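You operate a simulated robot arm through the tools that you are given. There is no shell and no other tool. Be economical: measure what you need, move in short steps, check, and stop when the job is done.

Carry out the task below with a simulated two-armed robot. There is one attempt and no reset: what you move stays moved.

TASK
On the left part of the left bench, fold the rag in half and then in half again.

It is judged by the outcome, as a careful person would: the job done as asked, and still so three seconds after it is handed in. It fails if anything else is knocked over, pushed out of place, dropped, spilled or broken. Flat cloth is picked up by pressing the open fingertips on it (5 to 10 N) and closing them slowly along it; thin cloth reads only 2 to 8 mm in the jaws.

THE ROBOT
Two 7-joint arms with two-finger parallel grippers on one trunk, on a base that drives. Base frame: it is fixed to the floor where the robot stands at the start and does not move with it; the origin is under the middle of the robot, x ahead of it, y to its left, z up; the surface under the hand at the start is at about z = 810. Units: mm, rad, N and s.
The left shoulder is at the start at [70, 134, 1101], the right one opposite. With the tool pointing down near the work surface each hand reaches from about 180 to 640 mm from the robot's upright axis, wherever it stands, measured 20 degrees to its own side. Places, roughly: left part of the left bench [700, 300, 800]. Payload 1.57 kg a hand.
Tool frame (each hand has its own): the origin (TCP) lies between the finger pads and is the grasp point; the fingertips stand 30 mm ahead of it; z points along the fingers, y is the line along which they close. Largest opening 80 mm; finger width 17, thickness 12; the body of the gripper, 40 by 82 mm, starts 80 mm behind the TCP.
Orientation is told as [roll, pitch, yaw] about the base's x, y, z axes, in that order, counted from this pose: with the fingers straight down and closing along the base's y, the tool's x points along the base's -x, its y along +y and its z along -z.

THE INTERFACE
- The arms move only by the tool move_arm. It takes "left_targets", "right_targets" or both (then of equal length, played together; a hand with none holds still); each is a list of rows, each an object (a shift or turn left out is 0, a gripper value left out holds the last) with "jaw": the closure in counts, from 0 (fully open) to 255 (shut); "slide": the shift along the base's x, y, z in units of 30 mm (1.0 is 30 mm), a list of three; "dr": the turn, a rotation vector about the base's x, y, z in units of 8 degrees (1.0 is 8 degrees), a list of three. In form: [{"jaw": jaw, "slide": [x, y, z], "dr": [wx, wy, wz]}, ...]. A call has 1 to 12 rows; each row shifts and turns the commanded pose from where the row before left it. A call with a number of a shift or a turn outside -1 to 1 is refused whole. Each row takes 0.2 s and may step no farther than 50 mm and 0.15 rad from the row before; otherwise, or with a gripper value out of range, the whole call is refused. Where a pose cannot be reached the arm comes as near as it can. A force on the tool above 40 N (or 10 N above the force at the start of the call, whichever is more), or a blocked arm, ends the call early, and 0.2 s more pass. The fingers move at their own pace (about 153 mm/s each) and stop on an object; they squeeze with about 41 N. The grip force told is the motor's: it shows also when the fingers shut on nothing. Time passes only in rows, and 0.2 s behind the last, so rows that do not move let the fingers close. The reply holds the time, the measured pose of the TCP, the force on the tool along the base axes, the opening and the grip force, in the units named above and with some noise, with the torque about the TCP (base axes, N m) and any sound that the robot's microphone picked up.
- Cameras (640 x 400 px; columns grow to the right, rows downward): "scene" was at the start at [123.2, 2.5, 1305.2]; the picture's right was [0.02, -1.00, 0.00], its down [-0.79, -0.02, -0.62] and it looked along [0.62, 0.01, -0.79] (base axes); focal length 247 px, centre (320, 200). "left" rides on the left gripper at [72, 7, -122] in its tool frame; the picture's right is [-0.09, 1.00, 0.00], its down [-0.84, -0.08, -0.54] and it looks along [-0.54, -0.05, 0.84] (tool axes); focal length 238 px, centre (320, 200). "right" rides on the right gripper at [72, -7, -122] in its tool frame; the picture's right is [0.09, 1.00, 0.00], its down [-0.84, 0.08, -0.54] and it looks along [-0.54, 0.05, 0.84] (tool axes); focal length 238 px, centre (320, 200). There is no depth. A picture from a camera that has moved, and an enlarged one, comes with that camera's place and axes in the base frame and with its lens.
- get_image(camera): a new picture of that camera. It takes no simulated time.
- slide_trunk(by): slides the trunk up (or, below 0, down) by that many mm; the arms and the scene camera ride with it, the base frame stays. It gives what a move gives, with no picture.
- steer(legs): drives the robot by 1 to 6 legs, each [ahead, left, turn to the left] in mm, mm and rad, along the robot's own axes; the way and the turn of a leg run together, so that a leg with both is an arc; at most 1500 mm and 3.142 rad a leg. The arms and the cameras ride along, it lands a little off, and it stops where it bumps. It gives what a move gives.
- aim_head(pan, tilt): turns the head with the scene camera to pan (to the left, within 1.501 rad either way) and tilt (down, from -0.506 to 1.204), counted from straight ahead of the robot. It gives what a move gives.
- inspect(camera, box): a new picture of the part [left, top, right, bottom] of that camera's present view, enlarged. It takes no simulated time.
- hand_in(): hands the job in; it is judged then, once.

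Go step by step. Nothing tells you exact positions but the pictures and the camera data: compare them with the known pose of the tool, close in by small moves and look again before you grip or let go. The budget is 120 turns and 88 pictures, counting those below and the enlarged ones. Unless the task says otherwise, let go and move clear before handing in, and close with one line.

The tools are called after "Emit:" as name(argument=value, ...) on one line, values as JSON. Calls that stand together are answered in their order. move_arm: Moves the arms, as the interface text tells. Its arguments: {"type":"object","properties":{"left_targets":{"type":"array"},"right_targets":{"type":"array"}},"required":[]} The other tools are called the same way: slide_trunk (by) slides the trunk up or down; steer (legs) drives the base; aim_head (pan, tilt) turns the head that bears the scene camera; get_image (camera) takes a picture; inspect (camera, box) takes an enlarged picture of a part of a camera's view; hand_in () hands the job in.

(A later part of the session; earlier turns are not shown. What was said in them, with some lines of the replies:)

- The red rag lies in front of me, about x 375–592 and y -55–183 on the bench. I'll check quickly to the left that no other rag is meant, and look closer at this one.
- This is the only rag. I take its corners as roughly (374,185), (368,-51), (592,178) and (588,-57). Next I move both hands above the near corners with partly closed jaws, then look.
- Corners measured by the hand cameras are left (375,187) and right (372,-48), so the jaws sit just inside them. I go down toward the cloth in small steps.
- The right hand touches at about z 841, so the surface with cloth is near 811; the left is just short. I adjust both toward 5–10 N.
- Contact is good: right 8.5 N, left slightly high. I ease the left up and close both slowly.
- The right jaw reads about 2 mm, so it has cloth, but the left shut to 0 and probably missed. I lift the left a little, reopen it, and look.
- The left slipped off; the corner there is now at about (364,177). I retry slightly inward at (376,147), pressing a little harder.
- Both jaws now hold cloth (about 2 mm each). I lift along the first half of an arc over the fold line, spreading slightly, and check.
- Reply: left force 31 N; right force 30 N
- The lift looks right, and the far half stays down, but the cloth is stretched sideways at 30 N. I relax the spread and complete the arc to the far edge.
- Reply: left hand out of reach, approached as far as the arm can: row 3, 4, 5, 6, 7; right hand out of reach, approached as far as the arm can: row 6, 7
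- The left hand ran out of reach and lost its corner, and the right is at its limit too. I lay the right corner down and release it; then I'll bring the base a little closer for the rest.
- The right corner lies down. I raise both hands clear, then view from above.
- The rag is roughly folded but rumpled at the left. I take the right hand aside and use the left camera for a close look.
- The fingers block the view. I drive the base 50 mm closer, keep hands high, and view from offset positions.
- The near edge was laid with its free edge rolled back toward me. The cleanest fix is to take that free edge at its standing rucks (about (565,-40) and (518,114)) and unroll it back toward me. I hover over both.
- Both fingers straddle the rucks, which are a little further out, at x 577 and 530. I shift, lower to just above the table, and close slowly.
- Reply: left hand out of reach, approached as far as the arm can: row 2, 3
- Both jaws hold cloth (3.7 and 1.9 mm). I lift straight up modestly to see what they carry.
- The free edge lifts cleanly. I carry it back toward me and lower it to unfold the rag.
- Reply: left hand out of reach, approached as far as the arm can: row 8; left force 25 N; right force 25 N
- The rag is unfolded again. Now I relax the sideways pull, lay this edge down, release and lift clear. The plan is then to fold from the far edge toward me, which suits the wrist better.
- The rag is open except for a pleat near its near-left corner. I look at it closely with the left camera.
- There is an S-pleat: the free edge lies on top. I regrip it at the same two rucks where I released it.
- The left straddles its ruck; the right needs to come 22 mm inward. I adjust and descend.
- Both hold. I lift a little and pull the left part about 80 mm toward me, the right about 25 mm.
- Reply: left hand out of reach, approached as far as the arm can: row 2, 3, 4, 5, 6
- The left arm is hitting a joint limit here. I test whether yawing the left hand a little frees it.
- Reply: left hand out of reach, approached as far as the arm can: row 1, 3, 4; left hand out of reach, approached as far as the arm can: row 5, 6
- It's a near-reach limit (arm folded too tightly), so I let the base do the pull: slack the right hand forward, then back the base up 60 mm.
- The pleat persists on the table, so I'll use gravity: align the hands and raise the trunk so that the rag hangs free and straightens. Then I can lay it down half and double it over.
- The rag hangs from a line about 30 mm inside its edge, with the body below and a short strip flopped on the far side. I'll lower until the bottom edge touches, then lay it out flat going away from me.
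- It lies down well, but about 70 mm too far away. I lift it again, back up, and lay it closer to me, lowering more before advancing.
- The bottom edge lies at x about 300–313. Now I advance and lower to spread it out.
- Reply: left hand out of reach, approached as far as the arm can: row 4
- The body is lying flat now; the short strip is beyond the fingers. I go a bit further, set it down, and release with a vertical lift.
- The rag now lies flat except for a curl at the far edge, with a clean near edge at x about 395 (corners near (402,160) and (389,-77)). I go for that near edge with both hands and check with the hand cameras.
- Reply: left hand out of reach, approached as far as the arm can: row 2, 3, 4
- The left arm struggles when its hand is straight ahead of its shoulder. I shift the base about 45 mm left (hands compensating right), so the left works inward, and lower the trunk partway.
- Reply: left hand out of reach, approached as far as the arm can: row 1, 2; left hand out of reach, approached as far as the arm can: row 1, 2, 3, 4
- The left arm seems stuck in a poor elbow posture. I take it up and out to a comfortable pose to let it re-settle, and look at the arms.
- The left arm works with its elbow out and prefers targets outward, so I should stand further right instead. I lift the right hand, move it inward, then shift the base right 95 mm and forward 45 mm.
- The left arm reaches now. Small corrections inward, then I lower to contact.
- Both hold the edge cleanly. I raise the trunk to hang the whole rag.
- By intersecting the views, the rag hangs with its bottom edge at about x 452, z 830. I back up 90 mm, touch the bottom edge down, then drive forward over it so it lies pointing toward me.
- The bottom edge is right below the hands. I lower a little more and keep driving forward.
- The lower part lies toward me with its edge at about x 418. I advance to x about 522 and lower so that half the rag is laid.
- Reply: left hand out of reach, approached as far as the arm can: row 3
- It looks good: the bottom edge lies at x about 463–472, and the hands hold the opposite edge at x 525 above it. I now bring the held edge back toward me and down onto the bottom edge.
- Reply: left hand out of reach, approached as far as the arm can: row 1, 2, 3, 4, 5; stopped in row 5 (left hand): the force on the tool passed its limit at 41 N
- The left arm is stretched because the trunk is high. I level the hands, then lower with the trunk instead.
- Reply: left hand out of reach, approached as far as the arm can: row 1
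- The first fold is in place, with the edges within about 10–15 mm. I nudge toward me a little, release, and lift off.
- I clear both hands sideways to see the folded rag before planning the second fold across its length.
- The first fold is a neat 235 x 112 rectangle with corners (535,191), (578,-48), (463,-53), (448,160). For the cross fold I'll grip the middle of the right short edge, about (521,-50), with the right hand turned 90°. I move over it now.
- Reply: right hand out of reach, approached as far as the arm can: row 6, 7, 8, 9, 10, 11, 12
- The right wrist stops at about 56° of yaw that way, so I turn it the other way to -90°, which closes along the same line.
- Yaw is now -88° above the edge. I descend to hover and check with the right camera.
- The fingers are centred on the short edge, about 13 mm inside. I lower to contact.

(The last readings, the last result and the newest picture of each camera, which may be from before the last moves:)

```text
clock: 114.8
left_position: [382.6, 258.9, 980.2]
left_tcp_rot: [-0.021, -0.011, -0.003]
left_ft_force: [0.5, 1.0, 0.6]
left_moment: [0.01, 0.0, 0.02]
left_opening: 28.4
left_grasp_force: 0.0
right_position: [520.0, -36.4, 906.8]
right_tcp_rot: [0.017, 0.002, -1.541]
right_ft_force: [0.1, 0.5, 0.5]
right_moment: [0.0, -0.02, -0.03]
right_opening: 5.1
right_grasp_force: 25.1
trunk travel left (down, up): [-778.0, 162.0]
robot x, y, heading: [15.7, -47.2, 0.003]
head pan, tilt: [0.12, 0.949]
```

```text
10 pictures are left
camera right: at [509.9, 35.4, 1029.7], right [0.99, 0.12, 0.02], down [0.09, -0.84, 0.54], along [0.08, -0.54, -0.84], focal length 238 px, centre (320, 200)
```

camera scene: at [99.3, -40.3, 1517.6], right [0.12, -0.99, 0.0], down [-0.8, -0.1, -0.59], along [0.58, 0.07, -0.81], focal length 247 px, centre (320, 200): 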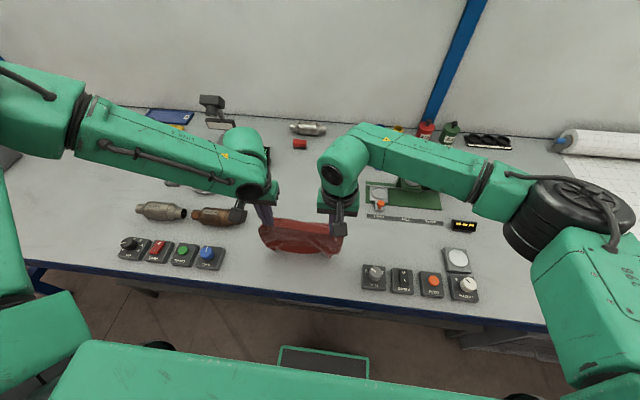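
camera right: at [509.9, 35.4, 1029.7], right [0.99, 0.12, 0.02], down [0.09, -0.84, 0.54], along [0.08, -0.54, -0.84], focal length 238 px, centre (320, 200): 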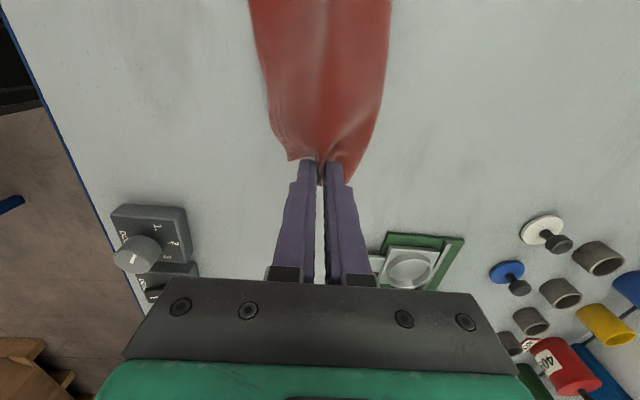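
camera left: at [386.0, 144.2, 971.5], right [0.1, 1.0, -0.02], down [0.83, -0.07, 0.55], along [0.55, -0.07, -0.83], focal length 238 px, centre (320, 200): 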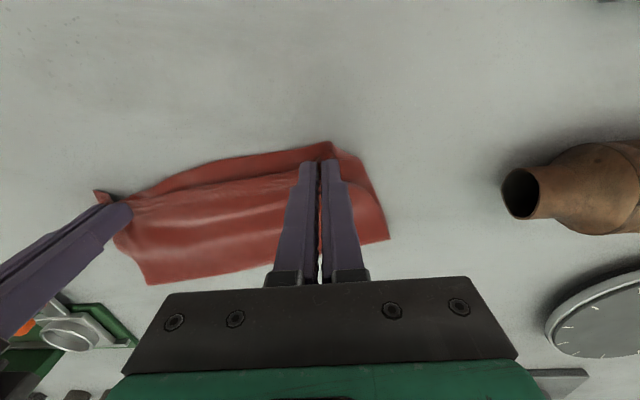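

Opening 5 mm: both layers are held. I raise the rag to hang, shift right a little, lower until the bottom touches, and then advance left over it.

Emit:
move_arm(right_targets=[{"slide": [0, 0.5, 0.9]}, {"slide": [0, 0.5, 0]}, {}])

Emit:
slide_trunk(by=160)

Emit:
move_arm(right_targets=[{"slide": [0, -0.7, 0]}, {"slide": [0, -0.7, 0]}, {"slide": [0, -0.7, 0]}, {"slide": [0, -0.5, 0]}, {}, {}])

Emit:
slide_trunk(by=-70)

Emit:
get_image(camera="scene")

```text
clock: 115.6
left_position: [382.3, 259.8, 980.4]
left_tcp_rot: [-0.022, -0.009, -0.005]
left_ft_force: [0.0, -0.4, 0.2]
left_moment: [0.03, -0.02, 0.01]
left_opening: 28.2
left_grasp_force: 0.0
right_position: [520.2, -7.1, 934.5]
right_tcp_rot: [0.014, 0.003, -1.541]
right_ft_force: [-0.1, 0.1, -0.4]
right_moment: [0.0, 0.0, 0.01]
right_opening: 4.9
right_grasp_force: 25.6
trunk travel left (down, up): [-778.0, 162.0]
robot x, y, heading: [16.5, -46.9, 0.002]
head pan, tilt: [0.12, 0.949]
```

```text
clock: 117.5
left_position: [384.0, 258.8, 1139.7]
left_tcp_rot: [-0.023, -0.011, -0.006]
left_ft_force: [0.1, -0.4, -0.7]
left_moment: [-0.01, 0.0, 0.03]
left_opening: 28.2
left_grasp_force: 0.0
right_position: [519.5, -6.5, 1094.2]
right_tcp_rot: [0.016, 0.002, -1.538]
right_ft_force: [0.5, 0.5, 0.2]
right_moment: [0.02, -0.01, -0.01]
right_opening: 4.8
right_grasp_force: 25.6
trunk travel left (down, up): [-938.0, 2.0]
robot x, y, heading: [16.1, -51.2, 0.004]
head pan, tilt: [0.12, 0.949]
```

```text
clock: 118.9
left_position: [382.0, 260.9, 1140.2]
left_tcp_rot: [-0.024, -0.01, -0.005]
left_ft_force: [-0.4, 0.8, 0.9]
left_moment: [-0.01, 0.03, 0.0]
left_opening: 28.0
left_grasp_force: 0.1
right_position: [520.6, -85.3, 1093.4]
right_tcp_rot: [0.017, 0.001, -1.54]
right_ft_force: [-0.6, -0.7, 0.1]
right_moment: [0.01, 0.0, -0.03]
right_opening: 4.7
right_grasp_force: 25.4
trunk travel left (down, up): [-938.0, 2.0]
robot x, y, heading: [19.4, -50.1, 0.002]
head pan, tilt: [0.12, 0.949]
```

```text
clock: 119.9
left_position: [383.3, 260.2, 1070.4]
left_tcp_rot: [-0.021, -0.011, -0.005]
left_ft_force: [-0.7, -0.9, -0.6]
left_moment: [-0.01, 0.0, -0.02]
left_opening: 28.2
left_grasp_force: 0.0
right_position: [521.1, -84.1, 1024.1]
right_tcp_rot: [0.016, 0.004, -1.54]
right_ft_force: [-0.4, -0.2, 0.0]
right_moment: [-0.05, -0.03, -0.01]
right_opening: 5.0
right_grasp_force: 25.4
trunk travel left (down, up): [-868.0, 72.0]
robot x, y, heading: [12.4, -53.3, -0.001]
head pan, tilt: [0.12, 0.949]
```

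```text
9 pictures are left
camera scene: at [136.1, -40.1, 1494.9], right [0.12, -0.99, 0.0], down [-0.81, -0.1, -0.58], along [0.58, 0.07, -0.81], focal length 247 px, centre (320, 200)
```

scene: 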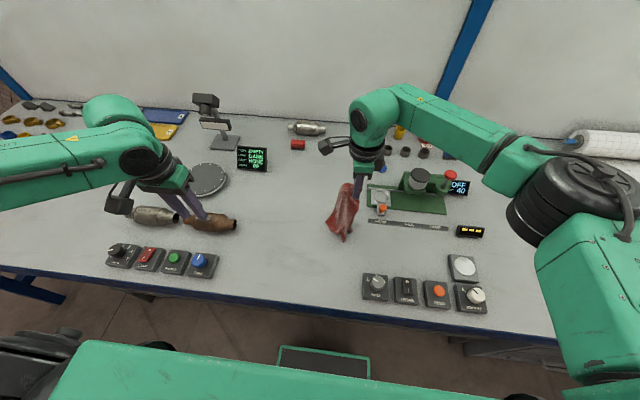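

Emit:
inspect(camera="scene", box=[290, 165, 402, 255])

```text
4.44 times, centred on (346, 210) of scene
camera zoom: at [136.1, -40.1, 1494.9], right [0.12, -0.99, 0.0], down [-0.81, -0.1, -0.58], along [0.58, 0.07, -0.81], focal length 1098 px, centre (204, 156)
```

zoom: 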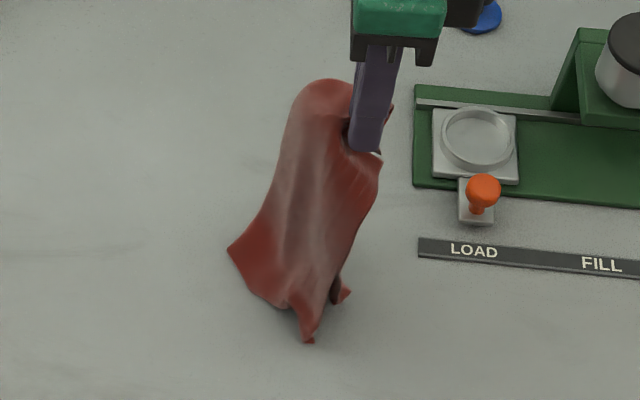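

It hangs like a cape with its body on the left side, bottom touching. I advance left while lowering, so the lower half is laid.

Emit:
move_arm(right_targets=[{"slide": [0, 0.9, -0.2]}, {"slide": [0, 0.9, -0.2]}, {"slide": [0, 0.9, -0.3]}, {"slide": [0, 0.9, -0.4]}, {}])

Emit:
slide_trunk(by=-25)

Emit:
inspect(camera="scene", box=[250, 140, 410, 240])

```text
clock: 121.1
left_position: [383.2, 259.1, 1069.5]
left_tcp_rot: [-0.021, -0.011, -0.005]
left_ft_force: [-0.5, -0.2, 0.4]
left_moment: [0.01, -0.03, -0.01]
left_opening: 28.4
left_grasp_force: 0.2
right_position: [521.0, 25.2, 991.9]
right_tcp_rot: [0.016, 0.004, -1.54]
right_ft_force: [0.1, -0.3, 0.0]
right_moment: [0.01, 0.01, -0.05]
right_opening: 4.9
right_grasp_force: 24.7
trunk travel left (down, up): [-868.0, 72.0]
robot x, y, heading: [16.9, -47.2, 0.009]
head pan, tilt: [0.12, 0.949]
```

```text
clock: 121.8
left_position: [382.6, 259.8, 1044.4]
left_tcp_rot: [-0.022, -0.011, -0.004]
left_ft_force: [0.6, 0.3, 0.6]
left_moment: [0.0, -0.03, 0.02]
left_opening: 28.2
left_grasp_force: 0.0
right_position: [520.3, 24.0, 965.9]
right_tcp_rot: [0.015, 0.003, -1.539]
right_ft_force: [-0.3, 0.2, 0.4]
right_moment: [0.03, 0.0, -0.02]
right_opening: 4.7
right_grasp_force: 25.2
trunk travel left (down, up): [-843.0, 97.0]
robot x, y, heading: [16.0, -54.4, 0.001]
head pan, tilt: [0.12, 0.949]
```

```text
4.00 times, centred on (330, 190) of scene
camera zoom: at [136.4, -40.5, 1469.8], right [0.12, -0.99, 0.0], down [-0.81, -0.1, -0.58], along [0.58, 0.07, -0.81], focal length 988 px, centre (280, 240)
```

zoom: 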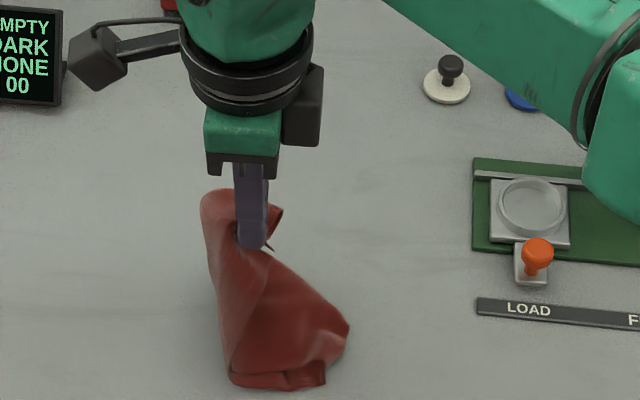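

The lower part is down, with its edge near y -40. I go a bit further left and lower, then arc back right and down onto that edge.

Emit:
move_arm(right_targets=[{"slide": [0, 0.8, -0.3]}, {"slide": [0, 0.8, -0.4]}, {"slide": [0, 0.3, -0.4]}, {}, {}])

Emit:
get_image(camera="right")

```text
clock: 123.0
left_position: [383.7, 258.7, 1044.5]
left_tcp_rot: [-0.02, -0.01, -0.006]
left_ft_force: [0.3, 0.2, 0.6]
left_moment: [0.0, 0.01, 0.02]
left_opening: 28.3
left_grasp_force: 0.0
right_position: [521.6, 56.4, 952.6]
right_tcp_rot: [0.017, 0.004, -1.539]
right_ft_force: [-0.2, -0.4, -0.9]
right_moment: [0.01, -0.02, 0.0]
right_opening: 4.8
right_grasp_force: 25.3
right hand out of reach, approached as far as the arm can: row 2, 3
trunk travel left (down, up): [-843.0, 97.0]
robot x, y, heading: [16.9, -49.0, 0.006]
head pan, tilt: [0.12, 0.949]
```

```text
6 pictures are left
camera right: at [509.9, 127.4, 1076.3], right [0.99, 0.12, 0.02], down [0.09, -0.84, 0.54], along [0.08, -0.54, -0.84], focal length 238 px, centre (320, 200)
```

right: 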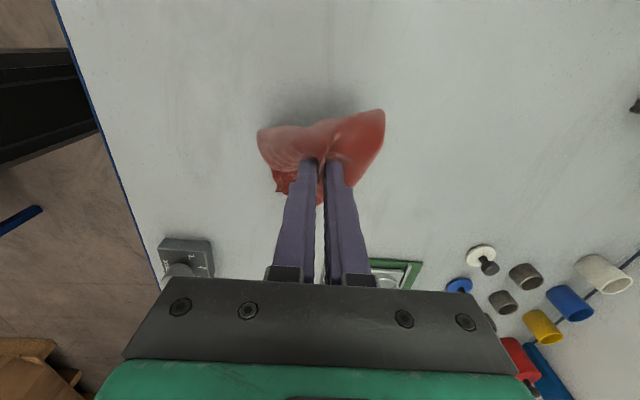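

The full width hangs well over the lower half, whose edge is at y about -30. I bring the held edge back right and down onto it.

Emit:
move_arm(right_targets=[{"slide": [0, -0.4, -0.5]}, {"slide": [0, -0.6, -0.5]}, {"slide": [0, -0.7, -0.5]}, {"slide": [0, -0.7, -0.5]}, {"slide": [0, -0.3, -0.3]}, {}])

Emit:
slide_trunk(by=-22)

Emit:
inspect(camera="scene", box=[250, 140, 410, 240])

```text
clock: 124.5
left_position: [382.7, 260.7, 1044.7]
left_tcp_rot: [-0.022, -0.011, -0.004]
left_ft_force: [0.3, -0.7, 0.1]
left_moment: [-0.04, 0.02, 0.01]
left_opening: 28.1
left_grasp_force: 0.0
right_position: [521.6, -24.9, 884.3]
right_tcp_rot: [0.016, 0.003, -1.538]
right_ft_force: [0.1, 0.6, -0.1]
right_moment: [0.0, 0.03, 0.02]
right_opening: 4.6
right_grasp_force: 25.3
trunk travel left (down, up): [-843.0, 97.0]
robot x, y, heading: [16.8, -52.0, 0.005]
head pan, tilt: [0.12, 0.949]
```

```text
clock: 125.1
left_position: [381.8, 259.9, 1022.7]
left_tcp_rot: [-0.02, -0.011, -0.006]
left_ft_force: [1.1, -0.3, 0.0]
left_moment: [0.02, 0.01, 0.0]
left_opening: 28.2
left_grasp_force: 0.1
right_position: [520.7, -25.2, 863.0]
right_tcp_rot: [0.016, 0.001, -1.539]
right_ft_force: [-0.1, -0.3, 0.3]
right_moment: [0.04, -0.01, 0.0]
right_opening: 4.8
right_grasp_force: 25.2
trunk travel left (down, up): [-821.0, 119.0]
robot x, y, heading: [15.2, -52.5, 0.002]
head pan, tilt: [0.12, 0.949]
```

```text
4.00 times, centred on (330, 190) of scene
camera zoom: at [136.4, -40.0, 1447.8], right [0.12, -0.99, 0.0], down [-0.81, -0.1, -0.58], along [0.58, 0.07, -0.81], focal length 988 px, centre (280, 240)
```

zoom: 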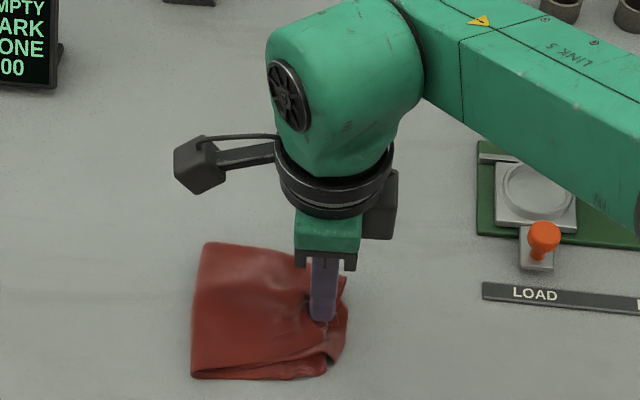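

Excellent: it's a near-square packet. I nudge 8 mm right, lower, release slowly and lift off.

Emit:
move_arm(right_targets=[{"slide": [0, -0.25, -0.2]}, {"slide": [0, 0, -0.25]}, {}, {"jaw": 225}, {"jaw": 200}, {"jaw": 175}, {"jaw": 160}, {}])

Emit:
slide_trunk(by=100)

Emit:
move_arm(right_targets=[{"slide": [-0.3, -0.7, 0.2]}, {"slide": [-0.3, -0.8, 0.2]}, {"slide": [-0.3, -0.8, 0]}, {"slide": [-0.3, -0.8, 0]}, {"slide": [-0.3, -0.8, 0]}, {}])

Emit:
inspect(camera="scene", box=[250, 140, 410, 240])

```text
clock: 126.9
left_position: [383.6, 258.2, 1023.1]
left_tcp_rot: [-0.022, -0.011, -0.004]
left_ft_force: [0.0, 0.0, -0.4]
left_moment: [0.01, 0.03, 0.02]
left_opening: 28.2
left_grasp_force: 0.0
right_position: [520.3, -31.9, 849.9]
right_tcp_rot: [0.019, 0.001, -1.54]
right_ft_force: [0.2, 0.1, 0.9]
right_moment: [0.03, 0.01, -0.01]
right_opening: 29.7
right_grasp_force: 0.0
trunk travel left (down, up): [-821.0, 119.0]
robot x, y, heading: [15.3, -48.7, 0.001]
head pan, tilt: [0.12, 0.949]
```

```text
clock: 128.3
left_position: [383.2, 260.0, 1123.9]
left_tcp_rot: [-0.02, -0.012, -0.006]
left_ft_force: [-0.5, -0.1, -0.5]
left_moment: [0.02, -0.01, 0.02]
left_opening: 28.3
left_grasp_force: 0.0
right_position: [520.8, -32.8, 948.7]
right_tcp_rot: [0.015, 0.002, -1.54]
right_ft_force: [-0.6, -0.2, -0.4]
right_moment: [0.01, -0.01, -0.03]
right_opening: 29.7
right_grasp_force: 0.1
trunk travel left (down, up): [-921.0, 19.0]
robot x, y, heading: [15.7, -50.1, 0.001]
head pan, tilt: [0.12, 0.949]
```

```text
clock: 129.7
left_position: [383.4, 259.6, 1123.0]
left_tcp_rot: [-0.021, -0.011, -0.007]
left_ft_force: [0.1, 0.1, 0.9]
left_moment: [-0.03, 0.0, 0.03]
left_opening: 28.4
left_grasp_force: 0.1
right_position: [476.4, -150.2, 962.3]
right_tcp_rot: [0.015, 0.0, -1.54]
right_ft_force: [-0.5, -0.4, -0.1]
right_moment: [-0.01, 0.0, 0.01]
right_opening: 29.9
right_grasp_force: 0.1
trunk travel left (down, up): [-921.0, 19.0]
robot x, y, heading: [16.3, -47.9, -0.0]
head pan, tilt: [0.12, 0.949]
```

```text
4.00 times, centred on (330, 190) of scene
camera zoom: at [136.5, -39.4, 1547.9], right [0.12, -0.99, 0.0], down [-0.81, -0.1, -0.58], along [0.58, 0.07, -0.81], focal length 988 px, centre (280, 240)
```

zoom: 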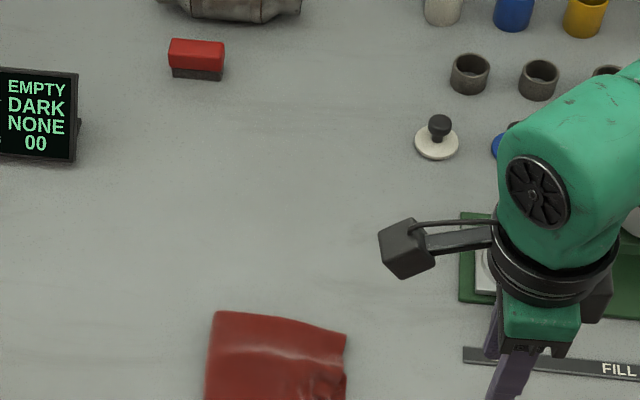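

The packet stays put after release. I take a full look to confirm its shape and that nothing else was disturbed.

Emit:
get_image(camera="scene")

Emit:
inspect(camera="scene", box=[270, 195, 382, 265])

```text
3 pictures are left
camera scene: at [136.5, -39.4, 1547.9], right [0.12, -0.99, 0.0], down [-0.81, -0.1, -0.58], along [0.58, 0.07, -0.81], focal length 247 px, centre (320, 200)
```

scene: 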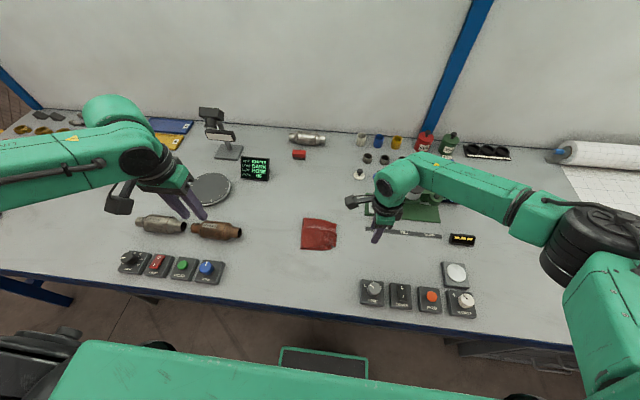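

```text
5.71 times, centred on (326, 230) of scene
camera zoom: at [136.5, -39.4, 1547.9], right [0.12, -0.99, 0.0], down [-0.81, -0.1, -0.58], along [0.58, 0.07, -0.81], focal length 1412 px, centre (286, 29)
```

zoom: 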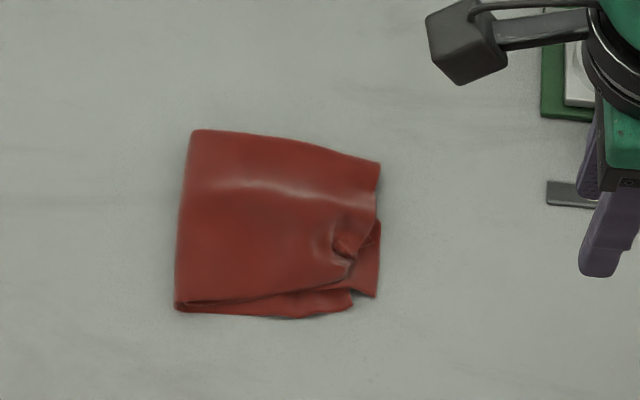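

The rag is a neat packet of about 120 x 115 mm, folded in half twice. Everything else looks to be in place, and both hands are clear, so I hand in.

Emit:
hand_in()

```text
The job is handed in.
```

The rag is folded in half and then in half again into a packet of about 120 x 115 mm. It lies flat near the middle of the bench in front of me, about where it started, and nothing else on the bench looked out of place in the last picture.
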